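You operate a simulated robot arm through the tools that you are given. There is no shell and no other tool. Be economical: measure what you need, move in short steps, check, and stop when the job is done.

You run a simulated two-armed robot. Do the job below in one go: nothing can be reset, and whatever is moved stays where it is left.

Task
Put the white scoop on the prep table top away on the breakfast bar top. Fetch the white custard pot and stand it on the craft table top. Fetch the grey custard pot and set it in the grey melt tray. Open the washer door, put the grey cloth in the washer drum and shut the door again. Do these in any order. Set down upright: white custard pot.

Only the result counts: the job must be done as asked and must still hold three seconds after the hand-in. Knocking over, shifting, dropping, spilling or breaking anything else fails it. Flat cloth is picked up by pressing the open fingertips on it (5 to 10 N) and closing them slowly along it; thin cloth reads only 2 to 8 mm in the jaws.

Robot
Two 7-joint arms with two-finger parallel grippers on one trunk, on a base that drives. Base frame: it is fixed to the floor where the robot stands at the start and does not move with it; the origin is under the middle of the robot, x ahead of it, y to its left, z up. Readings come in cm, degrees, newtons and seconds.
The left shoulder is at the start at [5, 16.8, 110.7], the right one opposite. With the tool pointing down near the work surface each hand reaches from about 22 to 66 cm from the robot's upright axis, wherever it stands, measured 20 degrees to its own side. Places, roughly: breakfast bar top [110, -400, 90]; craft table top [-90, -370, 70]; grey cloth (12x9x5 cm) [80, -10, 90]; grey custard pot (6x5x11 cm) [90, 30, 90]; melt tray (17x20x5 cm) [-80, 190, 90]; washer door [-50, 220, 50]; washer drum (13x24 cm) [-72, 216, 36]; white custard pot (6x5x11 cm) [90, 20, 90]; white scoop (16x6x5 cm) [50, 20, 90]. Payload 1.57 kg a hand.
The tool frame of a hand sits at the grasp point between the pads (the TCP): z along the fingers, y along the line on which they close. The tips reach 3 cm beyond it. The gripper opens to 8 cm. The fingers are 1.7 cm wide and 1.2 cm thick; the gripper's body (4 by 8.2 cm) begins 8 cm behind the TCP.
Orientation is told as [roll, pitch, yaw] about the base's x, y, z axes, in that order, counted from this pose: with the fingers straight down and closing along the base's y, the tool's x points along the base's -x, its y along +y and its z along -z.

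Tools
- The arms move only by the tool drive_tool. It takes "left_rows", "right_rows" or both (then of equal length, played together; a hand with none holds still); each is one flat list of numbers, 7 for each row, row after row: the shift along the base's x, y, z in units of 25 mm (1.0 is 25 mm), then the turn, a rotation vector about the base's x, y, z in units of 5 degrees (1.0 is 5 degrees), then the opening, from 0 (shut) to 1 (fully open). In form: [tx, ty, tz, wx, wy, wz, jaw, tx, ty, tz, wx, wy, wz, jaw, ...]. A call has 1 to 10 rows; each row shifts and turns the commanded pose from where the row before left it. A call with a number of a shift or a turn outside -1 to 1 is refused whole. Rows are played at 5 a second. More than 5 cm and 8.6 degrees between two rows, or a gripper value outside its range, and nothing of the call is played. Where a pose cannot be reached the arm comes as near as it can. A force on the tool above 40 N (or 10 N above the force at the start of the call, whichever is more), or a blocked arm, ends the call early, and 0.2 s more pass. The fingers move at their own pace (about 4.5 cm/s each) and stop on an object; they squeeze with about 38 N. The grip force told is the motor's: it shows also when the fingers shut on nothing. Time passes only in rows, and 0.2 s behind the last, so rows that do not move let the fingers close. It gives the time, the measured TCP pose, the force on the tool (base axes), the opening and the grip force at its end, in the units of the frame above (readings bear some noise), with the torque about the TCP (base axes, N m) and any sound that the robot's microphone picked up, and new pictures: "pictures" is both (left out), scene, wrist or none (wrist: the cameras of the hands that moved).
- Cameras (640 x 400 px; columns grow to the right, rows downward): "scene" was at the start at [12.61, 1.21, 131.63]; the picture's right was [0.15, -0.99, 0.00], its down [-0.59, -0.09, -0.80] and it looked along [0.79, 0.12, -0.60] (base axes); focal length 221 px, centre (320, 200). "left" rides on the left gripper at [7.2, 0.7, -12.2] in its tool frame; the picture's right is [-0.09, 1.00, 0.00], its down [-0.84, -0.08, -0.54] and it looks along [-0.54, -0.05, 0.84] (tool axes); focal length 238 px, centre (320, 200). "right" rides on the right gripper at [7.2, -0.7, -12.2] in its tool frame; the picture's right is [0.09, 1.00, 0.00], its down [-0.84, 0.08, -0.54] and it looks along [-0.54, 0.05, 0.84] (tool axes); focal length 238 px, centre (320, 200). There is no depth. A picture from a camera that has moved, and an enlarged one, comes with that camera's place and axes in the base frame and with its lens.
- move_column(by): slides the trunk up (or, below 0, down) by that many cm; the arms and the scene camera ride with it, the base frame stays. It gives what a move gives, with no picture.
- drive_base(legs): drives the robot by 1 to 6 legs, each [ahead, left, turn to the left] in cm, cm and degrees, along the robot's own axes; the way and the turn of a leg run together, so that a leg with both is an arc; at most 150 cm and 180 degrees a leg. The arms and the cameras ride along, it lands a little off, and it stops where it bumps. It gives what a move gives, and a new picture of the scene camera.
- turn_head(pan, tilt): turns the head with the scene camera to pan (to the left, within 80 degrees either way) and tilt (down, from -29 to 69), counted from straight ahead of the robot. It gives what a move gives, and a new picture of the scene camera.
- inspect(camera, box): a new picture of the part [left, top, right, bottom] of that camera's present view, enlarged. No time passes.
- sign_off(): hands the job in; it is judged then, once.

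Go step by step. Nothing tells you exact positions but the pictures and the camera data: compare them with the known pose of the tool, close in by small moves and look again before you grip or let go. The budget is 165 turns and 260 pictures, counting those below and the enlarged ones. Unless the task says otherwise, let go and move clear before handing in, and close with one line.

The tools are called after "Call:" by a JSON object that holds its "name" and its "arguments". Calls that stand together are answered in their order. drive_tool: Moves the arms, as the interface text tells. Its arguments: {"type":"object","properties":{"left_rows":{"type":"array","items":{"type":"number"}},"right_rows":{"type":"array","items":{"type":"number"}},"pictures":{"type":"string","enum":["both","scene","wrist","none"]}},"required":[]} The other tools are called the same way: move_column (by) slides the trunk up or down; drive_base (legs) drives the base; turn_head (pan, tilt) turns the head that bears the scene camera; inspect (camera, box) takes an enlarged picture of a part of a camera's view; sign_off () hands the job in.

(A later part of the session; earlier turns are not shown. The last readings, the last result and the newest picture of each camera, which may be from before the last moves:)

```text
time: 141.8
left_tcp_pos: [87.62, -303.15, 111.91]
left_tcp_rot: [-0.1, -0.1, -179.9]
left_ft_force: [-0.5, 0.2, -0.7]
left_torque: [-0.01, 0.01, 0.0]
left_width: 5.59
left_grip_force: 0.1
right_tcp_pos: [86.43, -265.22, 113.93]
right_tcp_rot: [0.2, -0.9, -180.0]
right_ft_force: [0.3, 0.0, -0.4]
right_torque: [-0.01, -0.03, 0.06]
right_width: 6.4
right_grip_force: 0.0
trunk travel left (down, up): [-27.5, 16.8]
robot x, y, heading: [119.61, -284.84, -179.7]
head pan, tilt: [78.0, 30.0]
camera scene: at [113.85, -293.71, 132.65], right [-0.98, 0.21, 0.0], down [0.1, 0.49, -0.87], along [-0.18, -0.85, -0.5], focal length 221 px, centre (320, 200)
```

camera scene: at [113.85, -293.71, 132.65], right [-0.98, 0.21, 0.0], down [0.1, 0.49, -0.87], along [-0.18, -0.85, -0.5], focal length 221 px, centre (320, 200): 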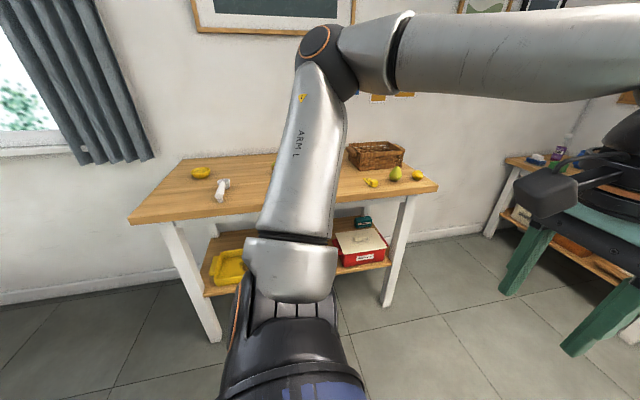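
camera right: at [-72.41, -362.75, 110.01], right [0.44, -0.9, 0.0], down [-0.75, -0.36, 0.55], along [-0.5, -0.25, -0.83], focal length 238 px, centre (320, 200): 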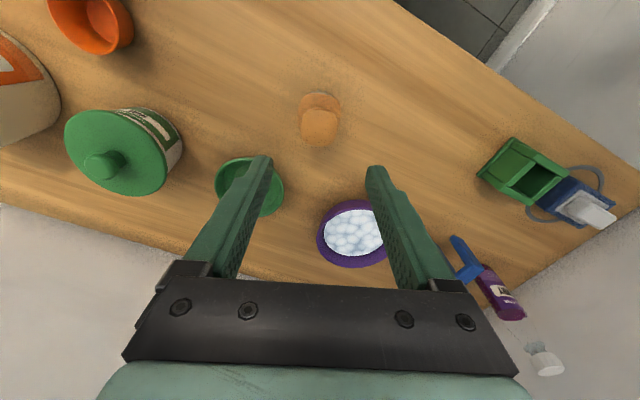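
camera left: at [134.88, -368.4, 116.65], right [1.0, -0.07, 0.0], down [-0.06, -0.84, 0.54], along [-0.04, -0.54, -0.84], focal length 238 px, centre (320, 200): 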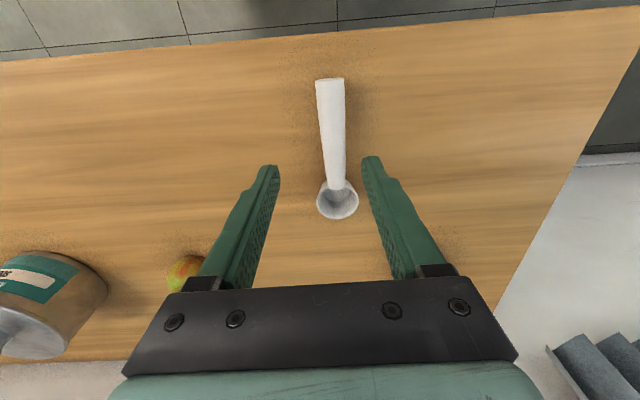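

Everything on the bar is still in place. I'll continue to the far side of the prep table, moving right with a negative left value.

Call:
{"name": "drive_base", "arguments": {"legs": [[0, -95, 0], [0, -92, 0], [-33, 0, 0], [0, -103, 0], [18, 0, 0]]}}

Call:
{"name": "turn_head", "arguments": {"pan": 0, "tilt": 40}}

```text
time: 159.0
left_tcp_pos: [100.74, -14.84, 111.87]
left_tcp_rot: [-0.2, -0.1, -179.3]
left_ft_force: [0.9, 0.2, -0.2]
left_torque: [-0.01, -0.03, 0.01]
left_width: 5.6
left_grip_force: 0.0
right_tcp_pos: [99.16, 22.89, 113.89]
right_tcp_rot: [0.1, -0.7, -179.3]
right_ft_force: [-0.8, 0.2, -0.3]
right_torque: [-0.01, -0.04, 0.02]
right_width: 6.38
right_grip_force: 0.0
trunk travel left (down, up): [-27.5, 16.8]
robot x, y, heading: [132.83, 3.68, -179.1]
head pan, tilt: [78.0, 30.0]
camera scene: at [126.78, -5.33, 132.64], right [-0.98, 0.2, 0.0], down [0.1, 0.49, -0.87], along [-0.17, -0.85, -0.5], focal length 221 px, centre (320, 200)
```

scene: 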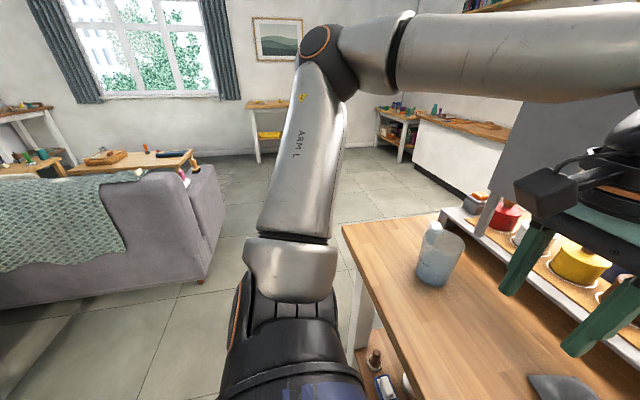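

```text
time: 160.5
left_tcp_pos: [100.78, -14.89, 111.94]
left_tcp_rot: [-0.1, -0.1, -179.4]
left_ft_force: [-0.3, -0.2, 0.4]
left_torque: [0.02, -0.04, 0.02]
left_width: 5.58
left_grip_force: 0.0
right_tcp_pos: [99.25, 22.95, 113.93]
right_tcp_rot: [0.2, -0.7, -179.2]
right_ft_force: [0.2, -0.1, 0.1]
right_torque: [0.0, -0.02, -0.02]
right_width: 6.42
right_grip_force: 0.1
trunk travel left (down, up): [-27.5, 16.8]
robot x, y, heading: [132.61, 3.58, -179.4]
head pan, tilt: [0.0, 40.0]
camera scene: at [120.14, 3.45, 131.11], right [-0.01, 1.0, 0.0], down [0.64, 0.01, -0.77], along [-0.77, -0.01, -0.64], focal length 221 px, centre (320, 200)
```

scene: 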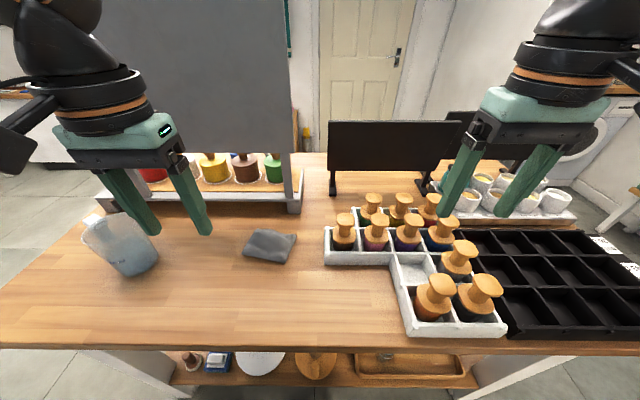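

The grey pot stands at about [93.3, 30.9]. I'll move the right hand above it.

Call:
{"name": "drive_tool", "arguments": {"right_rows": [-0.58, 0.8, -0.5, 0, 0.07, 0, 0.8, -0.58, 0.8, -0.8, 0, 0.07, 0, 0.8, -0.58, 0.8, -1, 0, 0, 0, 0.8, -0.58, 0.8, -1, 0, 0, 0, 0.8, 0, 0, -0.6, 0, 0, 0, 0.8], "pictures": "wrist"}}

Call:
{"name": "inspect", "arguments": {"camera": "scene", "box": [360, 170, 552, 290]}}

```text
time: 161.7
left_tcp_pos: [100.84, -14.87, 112.04]
left_tcp_rot: [0.0, -0.2, -179.3]
left_ft_force: [-0.1, 0.3, -0.6]
left_torque: [0.02, 0.01, 0.02]
left_width: 5.59
left_grip_force: 0.1
right_tcp_pos: [93.26, 30.93, 104.11]
right_tcp_rot: [0.2, -1.5, -179.3]
right_ft_force: [-0.3, 0.0, 0.3]
right_torque: [-0.03, -0.02, 0.0]
right_width: 6.4
right_grip_force: 0.0
trunk travel left (down, up): [-27.5, 16.8]
robot x, y, heading: [132.46, 3.42, -179.6]
head pan, tilt: [0.0, 40.0]
camera right: at [100.83, 31.77, 116.16], right [0.1, -0.99, 0.0], down [-0.82, -0.09, 0.56], along [-0.56, -0.06, -0.83], focal length 238 px, centre (320, 200)
```

right: 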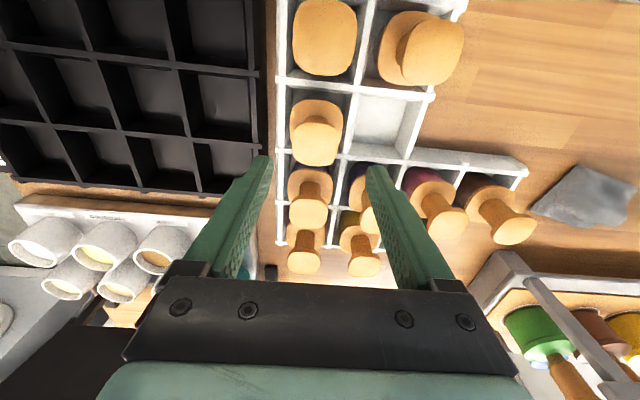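

```text
3.33 times, centred on (456, 230) of scene
camera zoom: at [120.14, 3.45, 131.11], right [-0.01, 1.0, 0.0], down [0.64, 0.01, -0.77], along [-0.77, -0.01, -0.64], focal length 737 px, centre (-133, 100)
```

zoom: 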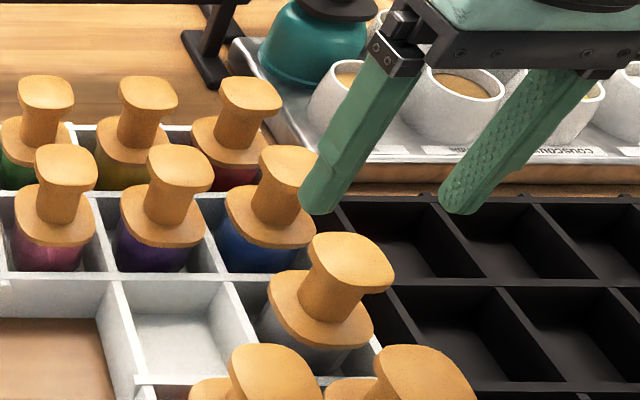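

I'll correct the slight pitch, centre the hand, descend and grip.

Call:
{"name": "drive_tool", "arguments": {"right_rows": [0.04, 0.13, -0.4, 0, -0.15, 0, 0.8, 0, 0, -0.8, 0, -0.15, 0, 0.8, 0, 0, -0.8, 0, 0, 0, 0.8, 0, 0, -0.8, 0, 0, 0, 0.8, 0, 0, 0, 0, 0, 0, 0.8], "pictures": "wrist"}}

Call:
{"name": "inspect", "arguments": {"camera": "scene", "box": [360, 170, 552, 290]}}

```text
time: 162.9
left_tcp_pos: [100.8, -14.86, 111.93]
left_tcp_rot: [-0.2, -0.1, -179.3]
left_ft_force: [-0.3, 0.1, -0.4]
left_torque: [-0.03, 0.01, -0.04]
left_width: 5.61
left_grip_force: 0.1
right_tcp_pos: [93.47, 30.96, 97.12]
right_tcp_rot: [0.2, 0.0, -179.3]
right_ft_force: [0.2, 0.5, 0.5]
right_torque: [0.0, -0.04, 0.0]
right_width: 6.39
right_grip_force: 0.1
trunk travel left (down, up): [-27.5, 16.8]
robot x, y, heading: [132.35, 3.37, -179.3]
head pan, tilt: [0.0, 40.0]
camera right: at [100.61, 31.99, 109.31], right [0.1, -0.99, 0.0], down [-0.84, -0.09, 0.54], along [-0.54, -0.06, -0.84], focal length 238 px, centre (320, 200)
```

right: 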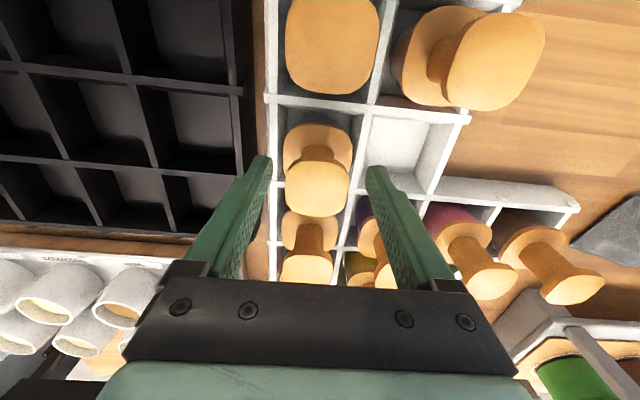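

```text
3.33 times, centred on (456, 230) of scene
camera zoom: at [120.14, 3.45, 131.11], right [-0.01, 1.0, 0.0], down [0.64, 0.01, -0.77], along [-0.77, -0.01, -0.64], focal length 737 px, centre (-133, 100)
```

zoom: 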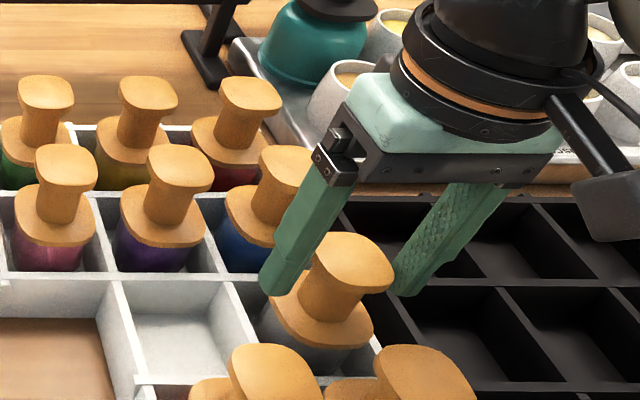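

The grey knob is between the fingers. Grip and lift.

Call:
{"name": "drive_tool", "arguments": {"right_rows": [0, 0, 0, 0, 0, 0, 0, 0, 0, 0, 0, 0, 0, 0, 0, 0, 0, 0, 0, 0, 0, 0, 0, 0, 0, 0, 0, 0, 0, 0, 0.6, 0, 0, 0, 0, 0, 0, 1, 0, 0, 0, 0, 0, 0, 1, 0, 0, 0, 0, 0, 0, 1, 0, 0, 0, 0, 0, 0, 1, 0, 0, 0, 0, 0, 0, 1, 0, 0, 0, 0], "pictures": "scene"}}

```text
time: 165.1
left_tcp_pos: [100.88, -14.92, 112.02]
left_tcp_rot: [-0.1, -0.1, -179.3]
left_ft_force: [0.1, 0.5, 0.0]
left_torque: [0.0, 0.0, 0.01]
left_width: 5.6
left_grip_force: 0.0
right_tcp_pos: [93.62, 31.17, 111.3]
right_tcp_rot: [0.2, 0.0, -179.2]
right_ft_force: [0.3, 0.4, -1.9]
right_torque: [-0.05, -0.04, 0.04]
right_width: 3.84
right_grip_force: 38.1
trunk travel left (down, up): [-27.5, 16.8]
robot x, y, heading: [132.62, 3.93, -179.5]
head pan, tilt: [0.0, 40.0]
camera scene: at [120.16, 3.44, 131.11], right [-0.01, 1.0, 0.0], down [0.64, 0.01, -0.77], along [-0.77, -0.01, -0.64], focal length 221 px, centre (320, 200)
```

scene: 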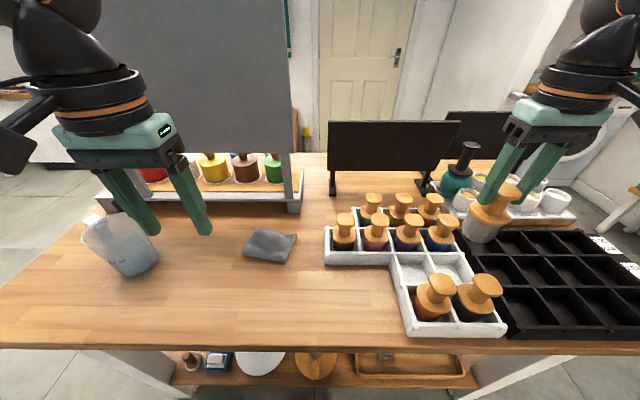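

The grey pot is held. Now the left hand goes over the cloth at about [86, -9] for a look.

Call:
{"name": "drive_tool", "arguments": {"left_rows": [-0.8, 0.3, 0, 0, 0, 0, 1, -0.8, 0.3, 0, 0, 0, 0, 1, -0.8, 0.3, -0.4, 0, 0, 0, 1, -0.8, 0.3, -0.6, 0, 0, 0, 1, -0.8, 0.3, -0.8, 0, 0, 0, 1, -0.8, 0.3, -1, 0, 0, 0, 1, -0.8, 0.3, -1, 0, 0, 0, 1], "right_rows": [0.3, 0, 0.5, 0, 0, 0, 0, 0.3, 0, 0.5, 0, 0, 0, 0, 0.3, 0, 0.5, 0, 0, 0, 0, 0.3, 0, 0.5, 0, 0, 0, 0, 0, 0, 0, 0, 0, 0, 0, 0, 0, 0, 0, 0, 0, 0, 0, 0, 0, 0, 0, 0, 0], "pictures": "both"}}

Call:
{"name": "inspect", "arguments": {"camera": "left", "box": [220, 60, 420, 200]}}

```text
time: 166.7
left_tcp_pos: [87.71, -11.08, 102.16]
left_tcp_rot: [-0.2, -0.2, -179.3]
left_ft_force: [-0.2, -0.1, -0.3]
left_torque: [-0.01, -0.05, 0.03]
left_width: 7.98
left_grip_force: 0.1
left hand out of reach, approached as far as the arm can: row 6, 7
right_tcp_pos: [96.38, 31.08, 116.25]
right_tcp_rot: [0.3, 0.0, -179.4]
right_ft_force: [-0.7, 0.1, -0.7]
right_torque: [0.0, 0.04, 0.0]
right_width: 3.79
right_grip_force: 37.9
trunk travel left (down, up): [-27.5, 16.8]
robot x, y, heading: [132.71, 3.78, -179.6]
head pan, tilt: [0.0, 40.0]
camera scene: at [120.11, 3.46, 131.11], right [-0.01, 1.0, 0.0], down [0.64, 0.01, -0.77], along [-0.77, -0.01, -0.64], focal length 221 px, centre (320, 200)
camera right: at [103.62, 32.0, 128.4], right [0.1, -0.99, 0.0], down [-0.84, -0.09, 0.54], along [-0.54, -0.06, -0.84], focal length 238 px, centre (320, 200)
camera left: at [95.05, -11.68, 114.48], right [-0.08, -1.0, 0.0], down [-0.84, 0.07, 0.55], along [-0.54, 0.05, -0.84], focal length 238 px, centre (320, 200)
```

scene: 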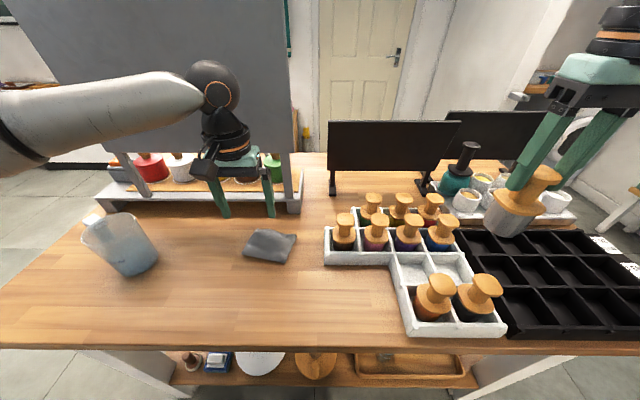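
right: 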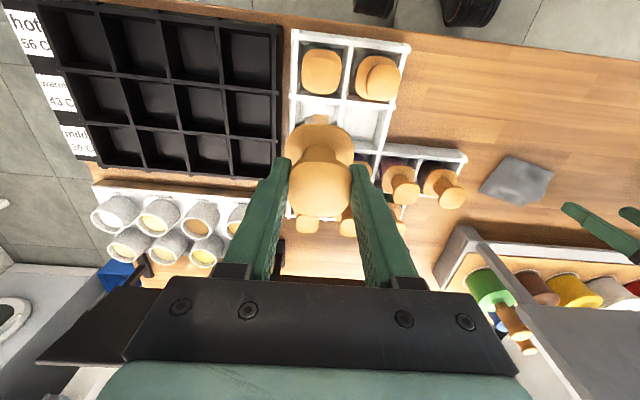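
left: 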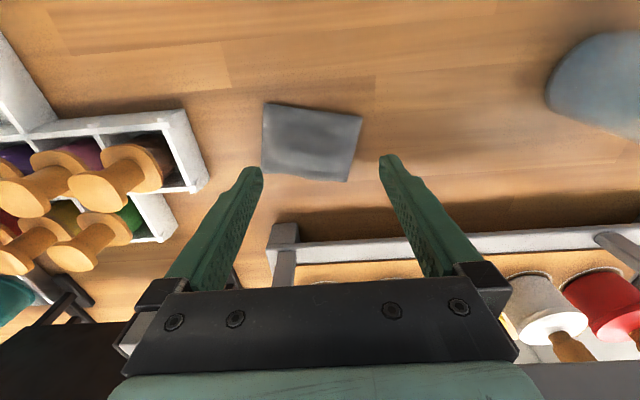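

```text
2.86 times, centred on (320, 130) of left
camera zoom: at [95.05, -11.68, 114.48], right [-0.08, -1.0, 0.0], down [-0.84, 0.07, 0.55], along [-0.54, 0.05, -0.84], focal length 681 px, centre (320, 400)
```

zoom: 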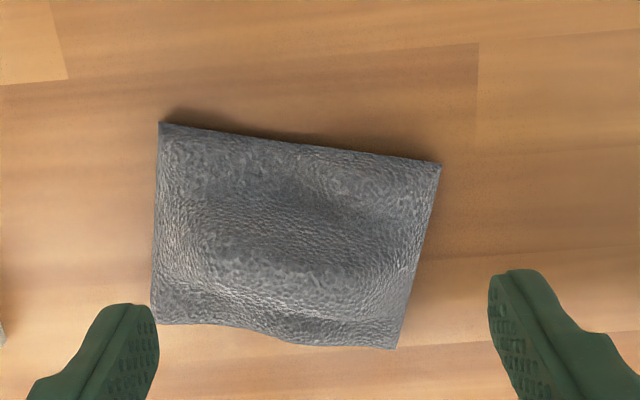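

The cloth is a soft lump centred at about [86, -9.7]. I'll get above it, then press down in small steps.

Call:
{"name": "drive_tool", "arguments": {"left_rows": [-0.3, 0.3, -0.9, 0, 0, 0, 1, -0.26, 0.26, -0.9, 0, 0, 0, 1, 0, 0, -0.9, 0, 0, 0, 1, 0, 0, -0.9, 0, 0, 0, 1, 0, 0, -0.6, 0, 0, 0, 1, 0, 0, 0, 0, 0, 0, 1], "pictures": "wrist"}}

Call:
{"name": "inspect", "arguments": {"camera": "scene", "box": [170, 150, 362, 270]}}

```text
time: 167.8
left_tcp_pos: [87.61, -11.43, 93.78]
left_tcp_rot: [-1.2, -1.4, -179.5]
left_ft_force: [7.3, -2.4, 18.7]
left_torque: [0.74, -0.07, -0.34]
left_width: 7.83
left_grip_force: 0.1
left hand out of reach, approached as far as the arm can: row 1, 2, 4, 5
right_tcp_pos: [96.56, 31.22, 116.23]
right_tcp_rot: [0.2, 0.1, -179.3]
right_ft_force: [0.7, -0.3, -1.7]
right_torque: [0.0, -0.07, 0.0]
right_width: 3.79
right_grip_force: 38.1
trunk travel left (down, up): [-27.5, 16.8]
robot x, y, heading: [132.58, 3.8, -179.4]
head pan, tilt: [0.0, 40.0]
stopped in row 5 (left hand): the force on the tool passed its limit (the readings are from after the stop); the commanded pose is now the measured one
camera left: at [95.1, -12.29, 105.79], right [-0.08, -1.0, -0.02], down [-0.82, 0.06, 0.57], along [-0.56, 0.06, -0.82], focal length 238 px, centre (320, 200)
```

left: 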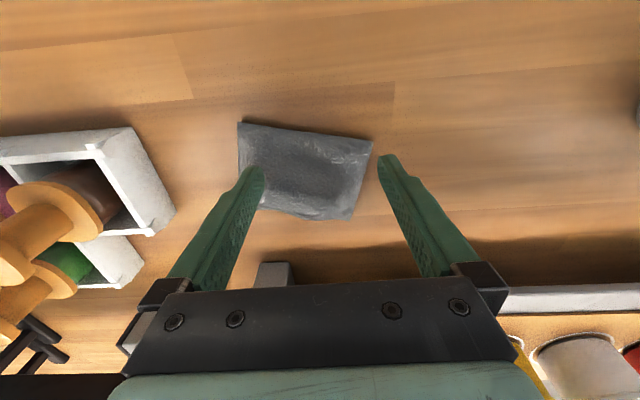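

```text
3.33 times, centred on (266, 210) of scene
camera zoom: at [120.25, 3.44, 131.14], right [-0.01, 1.0, 0.0], down [0.64, 0.01, -0.77], along [-0.77, -0.01, -0.64], focal length 737 px, centre (500, 167)
```

zoom: 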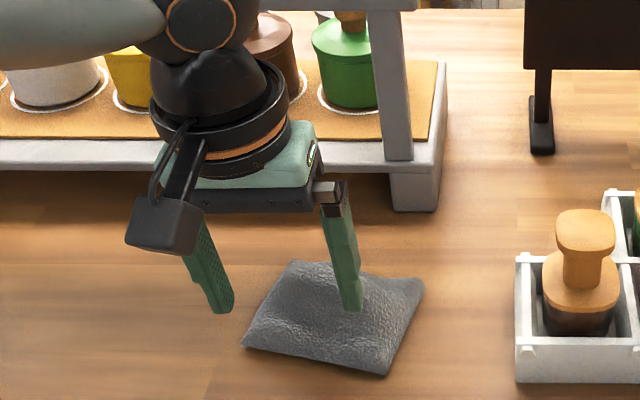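

The left hand is at its reach limit and pressed on the cloth off-centre. I'll lift, shift the base 8 cm to the right (+y) and redo it.

Call:
{"name": "drive_tool", "arguments": {"left_rows": [0, 0, 0.5, 0, 0, 0, 1, 0, 0, 1, 0, 0, 0, 1, 0, 0, 1, 0, 0, 0, 1, 0.3, 0, 1, 0, 0, 0, 1, 0.3, 0, 1, 0, 0, 0, 1], "pictures": "none"}}

Call:
{"name": "drive_base", "arguments": {"legs": [[1, -9, 0]]}}

```text
time: 169.0
left_tcp_pos: [89.08, -11.51, 104.74]
left_tcp_rot: [-1.0, -1.3, -179.4]
left_ft_force: [0.1, -0.2, -0.2]
left_torque: [0.01, -0.02, 0.01]
left_width: 7.99
left_grip_force: 0.0
right_tcp_pos: [96.47, 31.28, 116.11]
right_tcp_rot: [0.3, 0.0, -179.3]
right_ft_force: [0.5, -0.6, -2.0]
right_torque: [0.0, -0.02, 0.02]
right_width: 3.8
right_grip_force: 37.9
trunk travel left (down, up): [-27.5, 16.8]
robot x, y, heading: [132.78, 3.55, -179.3]
head pan, tilt: [0.0, 40.0]
```

```text
time: 170.2
left_tcp_pos: [87.97, -2.51, 104.77]
left_tcp_rot: [-1.0, -1.3, -179.4]
left_ft_force: [-0.1, 0.7, -0.2]
left_torque: [-0.01, -0.01, 0.02]
left_width: 8.03
left_grip_force: 0.2
right_tcp_pos: [95.41, 40.19, 116.1]
right_tcp_rot: [0.4, 0.0, -179.3]
right_ft_force: [0.2, -0.9, -2.0]
right_torque: [0.01, -0.01, 0.02]
right_width: 3.8
right_grip_force: 38.0
trunk travel left (down, up): [-27.5, 16.8]
robot x, y, heading: [131.54, 12.5, -179.4]
head pan, tilt: [0.0, 40.0]
camera scene: at [119.05, 12.51, 131.11], right [-0.01, 1.0, 0.0], down [0.64, 0.01, -0.77], along [-0.77, -0.01, -0.64], focal length 221 px, centre (320, 200)
```

scene: 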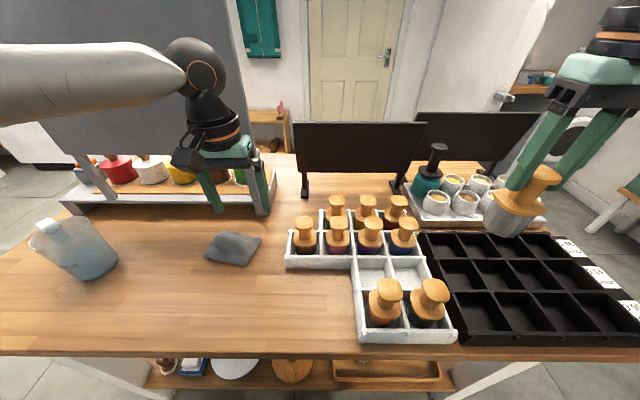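

Call:
{"name": "drive_tool", "arguments": {"left_rows": [-0.24, -0.7, -0.5, -0.1, -0.13, 0, 1, -0.24, -0.7, -0.7, -0.1, -0.13, 0, 1, -0.24, -0.7, -0.7, 0, 0, 0, 1, 0, -0.6, -0.7, 0, 0, 0, 1, 0, 0, -0.4, 0, 0, 0, 1], "pictures": "wrist"}}

Call:
{"name": "inspect", "arguments": {"camera": "scene", "box": [140, 160, 332, 280]}}

```text
time: 171.3
left_tcp_pos: [86.07, -9.25, 97.11]
left_tcp_rot: [0.0, -0.1, -179.4]
left_ft_force: [0.5, 0.3, 0.0]
left_torque: [0.03, -0.04, 0.0]
left_width: 7.99
left_grip_force: 0.0
right_tcp_pos: [95.43, 40.12, 116.12]
right_tcp_rot: [0.2, 0.0, -179.2]
right_ft_force: [0.4, 0.4, -1.7]
right_torque: [0.01, 0.01, 0.0]
right_width: 3.79
right_grip_force: 37.2
trunk travel left (down, up): [-27.5, 16.8]
robot x, y, heading: [131.76, 12.88, -179.5]
head pan, tilt: [0.0, 40.0]
camera left: at [93.32, -9.88, 109.4], right [-0.08, -1.0, 0.0], down [-0.84, 0.07, 0.54], along [-0.54, 0.04, -0.84], focal length 238 px, centre (320, 200)
```

left: 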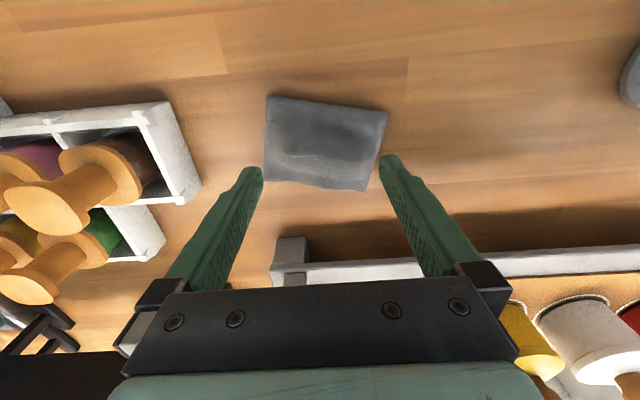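

```text
3.33 times, centred on (236, 220) of scene
camera zoom: at [119.05, 12.44, 131.11], right [-0.01, 1.0, 0.0], down [0.64, 0.01, -0.77], along [-0.77, -0.01, -0.64], focal length 737 px, centre (600, 133)
```

zoom: 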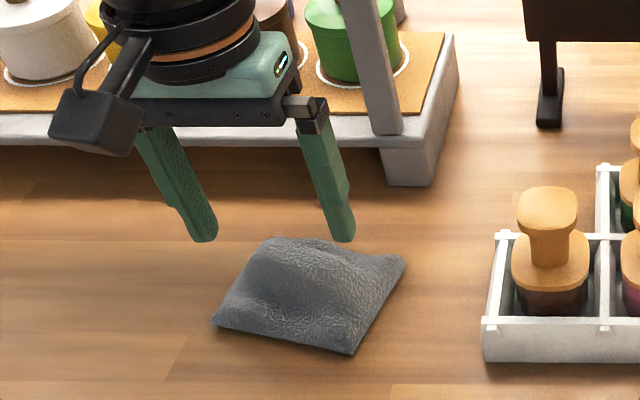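

I'm aligned over the cloth. I'll press down in small steps until light contact.

Call:
{"name": "drive_tool", "arguments": {"left_rows": [0, -0.15, -0.6, 0, 0, 0, 1, 0, 0, -0.6, 0, 0, 0, 1, 0, 0, -0.3, 0, 0, 0, 1, 0, 0, -0.2, 0, 0, 0, 1, 0, 0, -0.2, 0, 0, 0, 1], "pictures": "none"}}

```text
time: 172.4
left_tcp_pos: [86.07, -9.59, 93.83]
left_tcp_rot: [-0.5, -0.9, -179.5]
left_ft_force: [8.1, -2.0, 17.6]
left_torque: [0.64, -0.13, -0.29]
left_width: 7.8
left_grip_force: 0.1
right_tcp_pos: [95.62, 40.06, 116.24]
right_tcp_rot: [0.2, 0.0, -179.3]
right_ft_force: [0.2, -0.3, -2.0]
right_torque: [0.03, 0.01, -0.01]
right_width: 3.82
right_grip_force: 37.6
trunk travel left (down, up): [-27.5, 16.8]
robot x, y, heading: [131.43, 12.75, -179.3]
head pan, tilt: [0.0, 40.0]
stopped in row 5 (left hand): the force on the tool passed its limit (the readings are from after the stop); the commanded pose is now the measured one
```

Call:
{"name": "inspect", "arguments": {"camera": "left", "box": [200, 60, 440, 210]}}

Call:
{"name": "inspect", "arguments": {"camera": "scene", "box": [140, 160, 332, 280]}}

```text
2.67 times, centred on (320, 135) of left
camera zoom: at [93.41, -10.14, 105.95], right [-0.08, -1.0, -0.01], down [-0.83, 0.07, 0.56], along [-0.55, 0.05, -0.83], focal length 636 px, centre (320, 373)
```

zoom: 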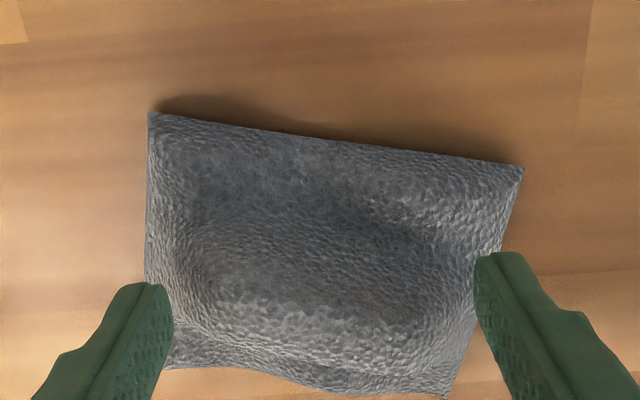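

```text
3.33 times, centred on (236, 220) of scene
camera zoom: at [119.25, 12.42, 131.14], right [-0.01, 1.0, 0.0], down [0.64, 0.01, -0.77], along [-0.77, -0.01, -0.64], focal length 737 px, centre (600, 133)
```

zoom: 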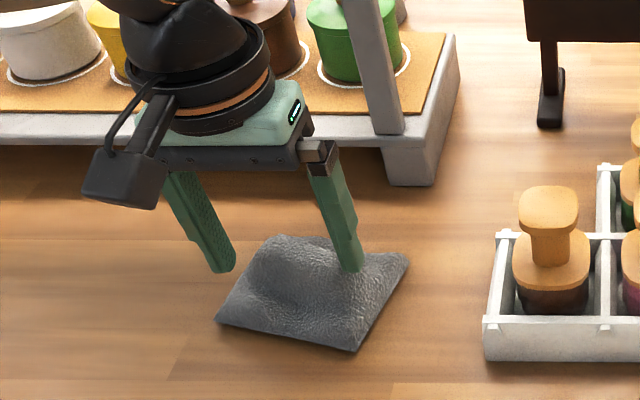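

The +y finger touches at z≈91. I'll lift slightly, narrow the opening to 6 cm so both tips rest on the hump, and press lightly again.

Call:
{"name": "drive_tool", "arguments": {"left_rows": [0, 0, 0.5, -0.1, -0.18, 0, 0.7, 0.1, 0.05, 0, 0, 0, 0, 0.7, 0, 0, 0, 0, 0, 0, 0.7, 0, 0, -0.2, 0, 0, 0, 0.7, 0, 0, -0.12, 0, 0, 0, 0.7], "pictures": "none"}}

Call:
{"name": "drive_tool", "arguments": {"left_rows": [0, 0, -0.1, 0, 0, 0, 0.7], "pictures": "none"}}

Call:
{"name": "drive_tool", "arguments": {"left_rows": [0, 0, -0.08, 0, 0, 0, 0.7], "pictures": "none"}}

```text
time: 173.6
left_tcp_pos: [86.08, -9.58, 93.85]
left_tcp_rot: [0.3, 0.1, -179.5]
left_ft_force: [-0.7, 0.0, 0.2]
left_torque: [-0.02, 0.02, 0.0]
left_width: 5.62
left_grip_force: 0.0
right_tcp_pos: [95.53, 40.13, 116.14]
right_tcp_rot: [0.2, -0.1, -179.3]
right_ft_force: [-0.6, -0.5, -3.2]
right_torque: [0.02, 0.0, 0.0]
right_width: 3.81
right_grip_force: 38.3
trunk travel left (down, up): [-27.5, 16.8]
robot x, y, heading: [131.8, 12.58, -179.5]
head pan, tilt: [0.0, 40.0]
```

```text
time: 174.0
left_tcp_pos: [86.04, -9.43, 93.87]
left_tcp_rot: [0.2, 0.0, -179.5]
left_ft_force: [0.8, -1.5, 11.0]
left_torque: [0.26, -0.02, 0.0]
left_width: 5.52
left_grip_force: 0.0
right_tcp_pos: [95.58, 40.09, 116.23]
right_tcp_rot: [0.3, 0.0, -179.2]
right_ft_force: [-0.7, 0.3, -0.9]
right_torque: [-0.01, -0.02, -0.01]
right_width: 3.78
right_grip_force: 38.3
trunk travel left (down, up): [-27.5, 16.8]
robot x, y, heading: [131.24, 12.51, -179.4]
head pan, tilt: [0.0, 40.0]
```

```text
time: 174.4
left_tcp_pos: [86.16, -9.39, 93.98]
left_tcp_rot: [0.3, -0.2, -179.4]
left_ft_force: [2.2, -2.9, 24.9]
left_torque: [0.37, -0.04, -0.01]
left_width: 5.53
left_grip_force: 0.2
right_tcp_pos: [95.56, 40.04, 116.32]
right_tcp_rot: [0.3, -0.1, -179.2]
right_ft_force: [-0.3, 1.0, -1.2]
right_torque: [0.02, 0.01, -0.03]
right_width: 3.81
right_grip_force: 38.3
trunk travel left (down, up): [-27.5, 16.8]
robot x, y, heading: [131.26, 12.75, -179.2]
head pan, tilt: [0.0, 40.0]
```

Contact is stiff at 93.9. I'll ease to about 8 N and close slowly along the cloth.

Call:
{"name": "drive_tool", "arguments": {"left_rows": [0, 0, -0.0, 0, 0, 0, 0.7, 0, 0, 0.1, 0, 0, 0, 0.7], "pictures": "none"}}

Call:
{"name": "drive_tool", "arguments": {"left_rows": [0, 0, 0, 0, 0, 0, 0.65, 0, 0, 0, 0, 0, 0, 0.6, 0, 0, 0, 0, 0, 0, 0.55, 0, 0, 0, 0, 0, 0, 0.5, 0, 0, 0, 0, 0, 0, 0.45, 0, 0, 0, 0, 0, 0, 0.4], "pictures": "wrist"}}

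Call:
{"name": "inspect", "arguments": {"camera": "scene", "box": [140, 160, 332, 280]}}

```text
time: 175.0
left_tcp_pos: [86.12, -9.35, 93.76]
left_tcp_rot: [0.2, 0.0, -179.3]
left_ft_force: [-3.1, -1.0, 20.0]
left_torque: [0.36, 0.13, 0.09]
left_width: 5.53
left_grip_force: 0.0
right_tcp_pos: [95.54, 40.07, 116.21]
right_tcp_rot: [0.2, -0.1, -179.3]
right_ft_force: [-0.1, 0.1, -1.4]
right_torque: [-0.01, 0.0, 0.01]
right_width: 3.8
right_grip_force: 38.0
trunk travel left (down, up): [-27.5, 16.8]
robot x, y, heading: [131.68, 12.8, -180.0]
head pan, tilt: [0.0, 40.0]
```

```text
time: 176.4
left_tcp_pos: [86.3, -9.27, 93.89]
left_tcp_rot: [0.3, 0.2, -179.5]
left_ft_force: [1.0, 8.4, 18.3]
left_torque: [0.53, 0.03, -0.05]
left_width: 4.04
left_grip_force: 4.5
right_tcp_pos: [95.53, 40.29, 116.05]
right_tcp_rot: [0.4, 0.0, -179.3]
right_ft_force: [-0.8, 0.4, -1.8]
right_torque: [-0.02, 0.01, 0.02]
right_width: 3.79
right_grip_force: 37.9
trunk travel left (down, up): [-27.5, 16.8]
robot x, y, heading: [131.61, 12.67, -179.6]
head pan, tilt: [0.0, 40.0]
camera left: at [93.4, -9.78, 106.16], right [-0.08, -1.0, 0.0], down [-0.84, 0.07, 0.54], along [-0.54, 0.04, -0.84], focal length 238 px, centre (320, 200)
```

left: 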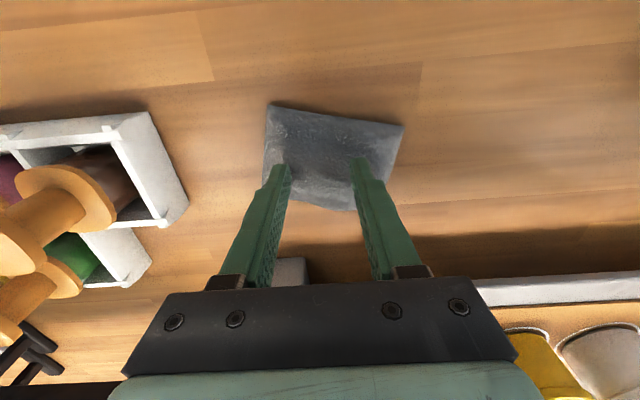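

```text
3.33 times, centred on (236, 220) of scene
camera zoom: at [119.21, 12.56, 131.13], right [-0.01, 1.0, 0.0], down [0.64, 0.01, -0.77], along [-0.77, -0.01, -0.64], focal length 737 px, centre (600, 133)
```

zoom: 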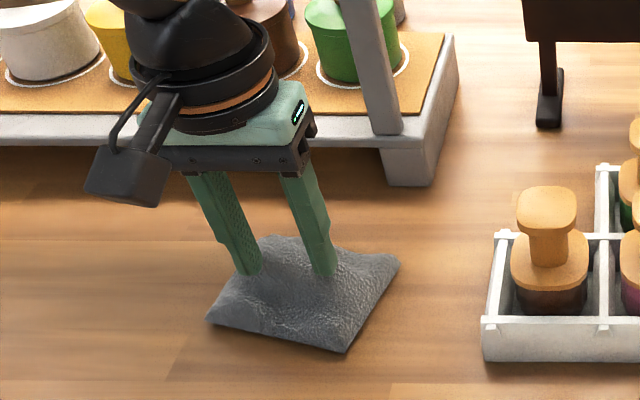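

The cloth is gathering. I'll keep closing slowly.

Call:
{"name": "drive_tool", "arguments": {"left_rows": [0, 0, 0, 0, 0, 0, 0.35, 0, 0, 0, 0, 0, 0, 0.3, 0, 0, 0, 0, 0, 0, 0.25, 0, 0, 0, 0, 0, 0, 0.2, 0, 0, 0, 0, 0, 0, 0.15, 0, 0, 0, 0, 0, 0, 0.1, 0, 0, 0, 0, 0, 0, 0.05, 0, 0, 0, 0, 0, 0, 0, 0, 0, 0, 0, 0, 0, 0], "pictures": "wrist"}}

Call:
{"name": "inspect", "arguments": {"camera": "scene", "box": [140, 160, 332, 280]}}

```text
time: 178.4
left_tcp_pos: [86.23, -9.38, 93.84]
left_tcp_rot: [0.2, 0.1, -179.3]
left_ft_force: [-0.1, 5.8, 16.6]
left_torque: [0.2, 0.02, -0.1]
left_width: 0.0
left_grip_force: 21.8
right_tcp_pos: [95.65, 40.23, 116.22]
right_tcp_rot: [0.2, 0.0, -179.3]
right_ft_force: [-0.5, -0.1, -1.5]
right_torque: [-0.02, 0.0, -0.01]
right_width: 3.81
right_grip_force: 37.6
trunk travel left (down, up): [-27.5, 16.8]
robot x, y, heading: [131.28, 12.92, -179.4]
head pan, tilt: [0.0, 40.0]
camera left: at [93.35, -9.86, 106.15], right [-0.08, -1.0, 0.01], down [-0.84, 0.07, 0.54], along [-0.54, 0.04, -0.84], focal length 238 px, centre (320, 200)
```

left: 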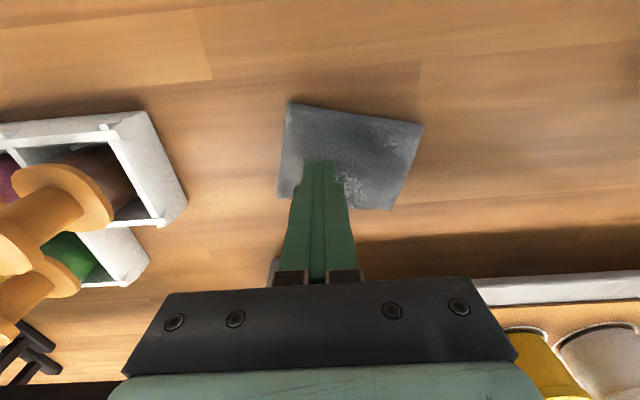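

```text
3.33 times, centred on (236, 220) of scene
camera zoom: at [119.19, 12.53, 131.13], right [-0.01, 1.0, 0.0], down [0.64, 0.01, -0.77], along [-0.77, -0.01, -0.64], focal length 737 px, centre (600, 133)
```

zoom: 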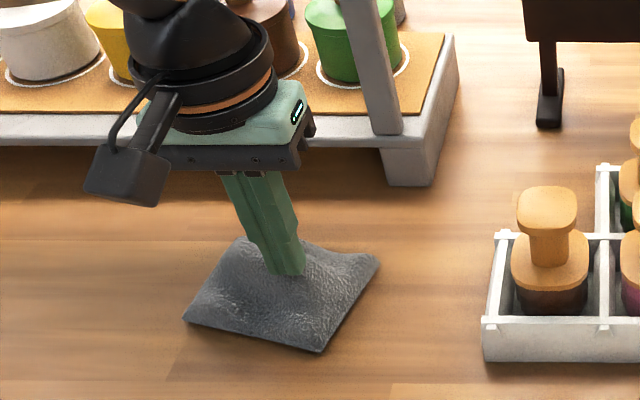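

The fingers shut empty and the cloth only slid about 1.5 cm, so it acts as a firm lump about 5 cm tall. Its short side is about 8.5 cm, so I'll lift and turn the gripper to straddle that side.

Call:
{"name": "drive_tool", "arguments": {"left_rows": [0, 0, 1, 0, 0, 0, 0, 0, 0, 1, 0, 0, 0, 0, 0, 0, 1, 0, 0, 0.95, 1, 0, 0, 1, 0, 0, 0.95, 1, 0, 0, 0, 0, 0, 0.95, 1, 0, 0, 0, 0, 0, 0.95, 1, 0, 0, 0, 0, 0, 0.95, 1, 0, 0, 0, 0, 0, 0.95, 1, 0, 0, 0, 0, 0, 0.95, 1, 0, 0, 0, 0, 0, 0.95, 1], "pictures": "none"}}

Call:
{"name": "drive_tool", "arguments": {"left_rows": [0, 0, 0, 0, 0, 0.95, 1, 0, 0, 0, 0, 0, 0.95, 1, 0, 0, 0, 0, 0, 0.95, 1, 0, 0, 0, 0, 0, 0.95, 1, 0, 0, 0, 0, 0, 0.95, 1, 0, 0, 0, 0, 0, 0.95, 1, 0, 0, 0, 0, 0, 0.95, 1, 0, 0, 0, 0, 0, 0.95, 1], "pictures": "both"}}

```text
time: 180.6
left_tcp_pos: [86.21, -9.46, 103.74]
left_tcp_rot: [0.4, 0.3, -141.2]
left_ft_force: [-0.3, 0.6, 0.4]
left_torque: [-0.02, 0.04, -0.02]
left_width: 8.02
left_grip_force: 0.1
right_tcp_pos: [95.52, 40.06, 116.32]
right_tcp_rot: [0.3, 0.0, -179.3]
right_ft_force: [1.0, 0.2, -1.9]
right_torque: [-0.01, 0.02, -0.01]
right_width: 3.77
right_grip_force: 37.6
trunk travel left (down, up): [-27.5, 16.8]
robot x, y, heading: [131.4, 12.52, -179.6]
head pan, tilt: [0.0, 40.0]
```

```text
time: 182.4
left_tcp_pos: [86.33, -9.55, 103.72]
left_tcp_rot: [0.2, 0.2, -103.3]
left_ft_force: [0.0, 0.2, -0.9]
left_torque: [-0.01, -0.01, 0.01]
left_width: 8.0
left_grip_force: 0.1
right_tcp_pos: [95.36, 40.08, 116.23]
right_tcp_rot: [0.2, 0.0, -179.2]
right_ft_force: [0.3, 0.4, -2.3]
right_torque: [-0.01, 0.01, 0.0]
right_width: 3.81
right_grip_force: 37.7
trunk travel left (down, up): [-27.5, 16.8]
robot x, y, heading: [131.37, 12.96, -179.7]
head pan, tilt: [0.0, 40.0]
camera scene: at [119.07, 12.41, 131.11], right [-0.01, 1.0, 0.0], down [0.64, 0.01, -0.77], along [-0.77, -0.01, -0.64], focal length 221 px, centre (320, 200)
camera left: at [88.41, -2.63, 116.05], right [0.95, -0.32, 0.0], down [-0.27, -0.8, 0.54], along [-0.17, -0.51, -0.84], focal length 238 px, centre (320, 200)
```

scene: 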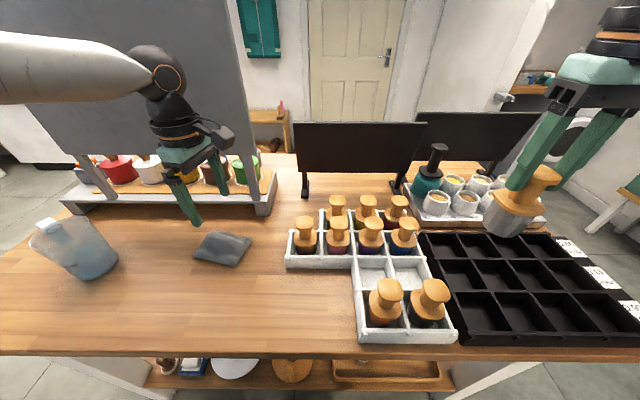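
left: 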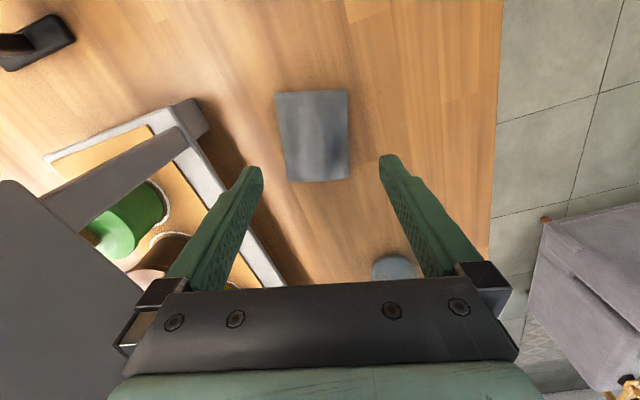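

Call:
{"name": "inspect", "arguments": {"camera": "left", "box": [240, 70, 400, 200]}}

Call:
{"name": "inspect", "arguments": {"camera": "scene", "box": [170, 210, 280, 280]}}

```text
3.08 times, centred on (320, 135) of left
camera zoom: at [88.41, -2.63, 116.05], right [0.95, -0.32, 0.0], down [-0.27, -0.8, 0.54], along [-0.17, -0.51, -0.84], focal length 733 px, centre (320, 400)
```

zoom: 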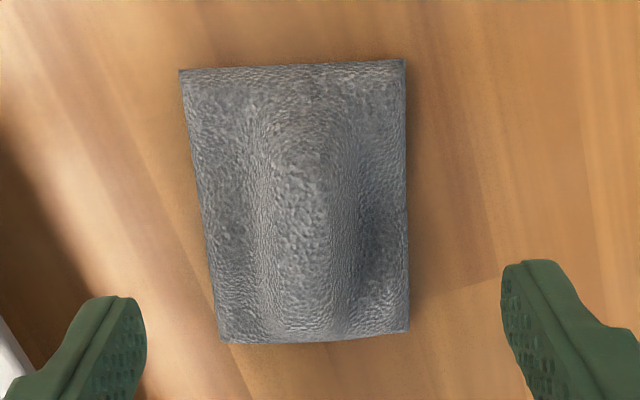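

```text
5.71 times, centred on (225, 245) of scene
camera zoom: at [119.07, 12.41, 131.11], right [-0.01, 1.0, 0.0], down [0.64, 0.01, -0.77], along [-0.77, -0.01, -0.64], focal length 1263 px, centre (863, -57)
```

zoom: 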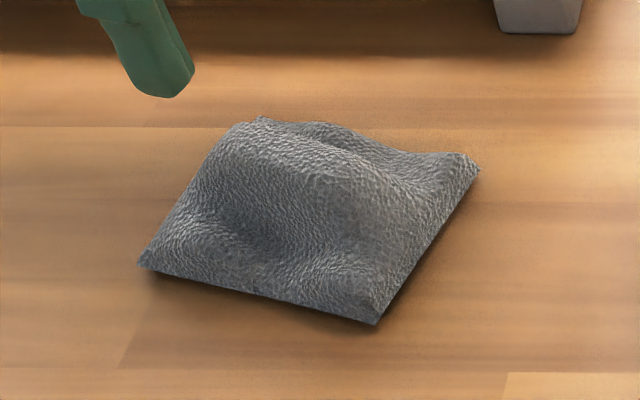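

Now it's clear: the cloth has a ridge running lengthwise, and in this orientation the fingers straddle it. I'll centre on the ridge and go down beside it.

Call:
{"name": "drive_tool", "arguments": {"left_rows": [-0.28, -0.25, -0.8, 0, 0, 0, 0.9, -0.28, -0.25, -0.8, 0, 0, 0, 0.9, 0, 0, -0.8, 0, 0, 0, 0.9, 0, 0, -0.8, 0, 0, 0, 0.9, 0, 0, -0.8, 0, 0, 0, 0.9, 0, 0, -0.3, 0, 0, 0, 0.9, 0, 0, 0, 0, 0, 0, 0.9], "pictures": "wrist"}}

Call:
{"name": "inspect", "arguments": {"camera": "scene", "box": [140, 180, 300, 280]}}

```text
time: 184.0
left_tcp_pos: [84.89, -10.63, 93.01]
left_tcp_rot: [0.2, 0.2, -103.4]
left_ft_force: [-0.1, -1.0, 0.7]
left_torque: [0.01, 0.0, -0.01]
left_width: 7.19
left_grip_force: 0.1
right_tcp_pos: [95.45, 40.05, 116.14]
right_tcp_rot: [0.2, -0.1, -179.3]
right_ft_force: [0.6, -0.3, -1.4]
right_torque: [0.02, 0.0, -0.02]
right_width: 3.77
right_grip_force: 38.0
trunk travel left (down, up): [-27.5, 16.8]
robot x, y, heading: [131.54, 12.72, -179.2]
head pan, tilt: [0.0, 40.0]
camera left: at [87.05, -3.85, 105.31], right [0.95, -0.32, 0.0], down [-0.27, -0.8, 0.54], along [-0.17, -0.51, -0.84], focal length 238 px, centre (320, 200)
```

left: 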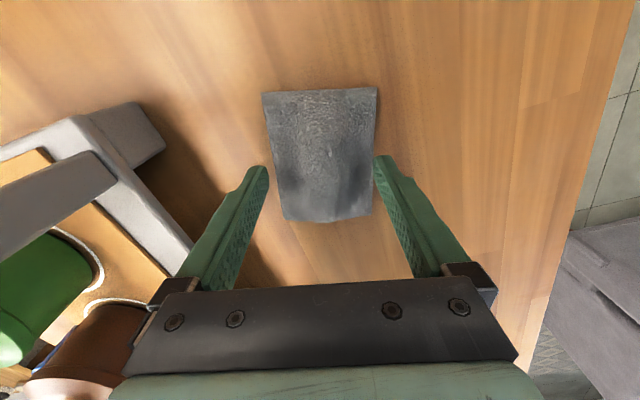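

```text
4.00 times, centred on (220, 230) of scene
camera zoom: at [119.07, 12.41, 131.11], right [-0.01, 1.0, 0.0], down [0.64, 0.01, -0.77], along [-0.77, -0.01, -0.64], focal length 884 px, centre (720, 80)
```

zoom: 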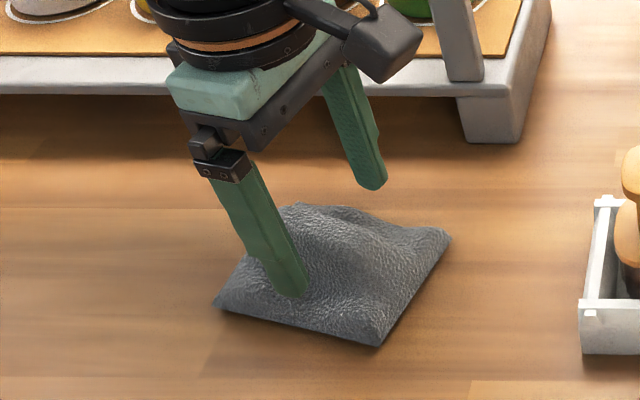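

Call:
{"name": "drive_tool", "arguments": {"left_rows": [0, 0, -0.3, 0, 0, 0, 0.9, 0, 0, -0.2, 0, 0, 0, 0.9, 0, 0, -0.15, 0, 0, 0, 0.9, 0, 0, -0.1, 0, 0, 0, 0.9], "pictures": "none"}}

```text
time: 185.0
left_tcp_pos: [84.81, -10.62, 91.01]
left_tcp_rot: [0.3, 0.2, -103.4]
left_ft_force: [0.3, 0.3, -0.1]
left_torque: [0.02, -0.01, 0.0]
left_width: 7.25
left_grip_force: 0.1
right_tcp_pos: [95.41, 40.15, 116.18]
right_tcp_rot: [0.2, 0.0, -179.2]
right_ft_force: [-0.5, -0.9, -2.1]
right_torque: [-0.02, 0.0, 0.03]
right_width: 3.8
right_grip_force: 38.3
trunk travel left (down, up): [-27.5, 16.8]
robot x, y, heading: [131.22, 12.85, -179.4]
head pan, tilt: [0.0, 40.0]
```

Call:
{"name": "drive_tool", "arguments": {"left_rows": [0, 0, -0.12, 0, 0, 0, 0.9, 0, 0, -0.1, 0, 0, 0, 0.9, 0, 0, -0.08, 0, 0, 0, 0.9], "pictures": "none"}}

```text
time: 185.8
left_tcp_pos: [84.72, -10.63, 90.9]
left_tcp_rot: [-0.3, 0.1, -103.2]
left_ft_force: [2.2, -6.6, 36.0]
left_torque: [-0.39, -0.78, -0.17]
left_width: 7.1
left_grip_force: 0.0
right_tcp_pos: [95.6, 40.15, 116.29]
right_tcp_rot: [0.3, -0.1, -179.3]
right_ft_force: [-0.1, 1.0, -1.8]
right_torque: [0.01, -0.02, 0.03]
right_width: 3.8
right_grip_force: 37.7
trunk travel left (down, up): [-27.5, 16.8]
robot x, y, heading: [131.52, 12.48, -179.2]
head pan, tilt: [0.0, 40.0]
```

There's contact in the valleys. I'll ease off and close slowly across the ridge.

Call:
{"name": "drive_tool", "arguments": {"left_rows": [0, 0, 0.24, 0, 0, 0, 0.9, 0, 0, 0, 0, 0, 0, 0.8, 0, 0, 0, 0, 0, 0, 0.7, 0, 0, 0, 0, 0, 0, 0.6, 0, 0, 0, 0, 0, 0, 0.5, 0, 0, 0, 0, 0, 0, 0.4, 0, 0, 0, 0, 0, 0, 0.3, 0, 0, 0, 0, 0, 0, 0.2, 0, 0, 0, 0, 0, 0, 0.1, 0, 0, 0, 0, 0, 0, 0], "pictures": "wrist"}}

Call:
{"name": "inspect", "arguments": {"camera": "scene", "box": [140, 180, 300, 280]}}

```text
time: 188.0
left_tcp_pos: [84.71, -10.71, 90.92]
left_tcp_rot: [0.3, 0.2, -103.4]
left_ft_force: [0.5, 1.0, 0.7]
left_torque: [-0.03, 0.06, 0.01]
left_width: 2.88
left_grip_force: 38.0
right_tcp_pos: [95.47, 40.09, 116.21]
right_tcp_rot: [0.3, 0.1, -179.3]
right_ft_force: [0.0, -0.2, -1.7]
right_torque: [0.03, -0.02, 0.03]
right_width: 3.78
right_grip_force: 38.1
trunk travel left (down, up): [-27.5, 16.8]
robot x, y, heading: [132.06, 12.6, -179.3]
head pan, tilt: [0.0, 40.0]
camera left: at [87.01, -3.86, 103.22], right [0.95, -0.32, 0.0], down [-0.27, -0.8, 0.54], along [-0.17, -0.51, -0.84], focal length 238 px, centre (320, 200)
```

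left: 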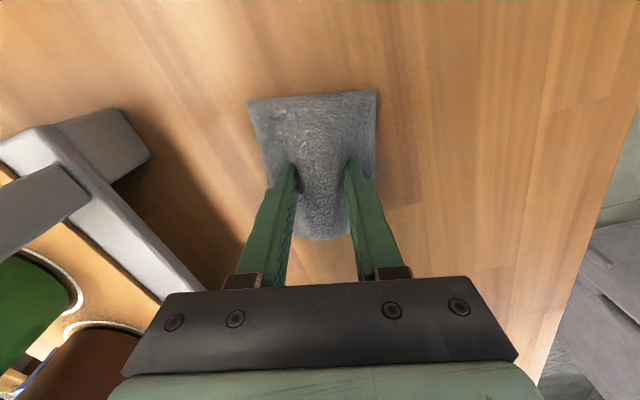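

```text
4.00 times, centred on (220, 230) of scene
camera zoom: at [119.09, 12.41, 131.11], right [-0.01, 1.0, 0.0], down [0.64, 0.01, -0.77], along [-0.77, -0.01, -0.64], focal length 884 px, centre (720, 80)
```

zoom: 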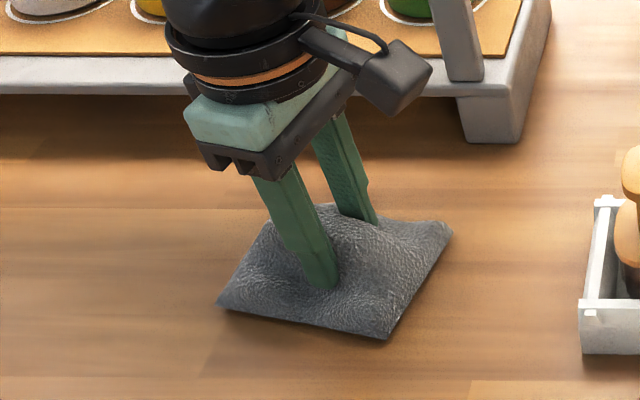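

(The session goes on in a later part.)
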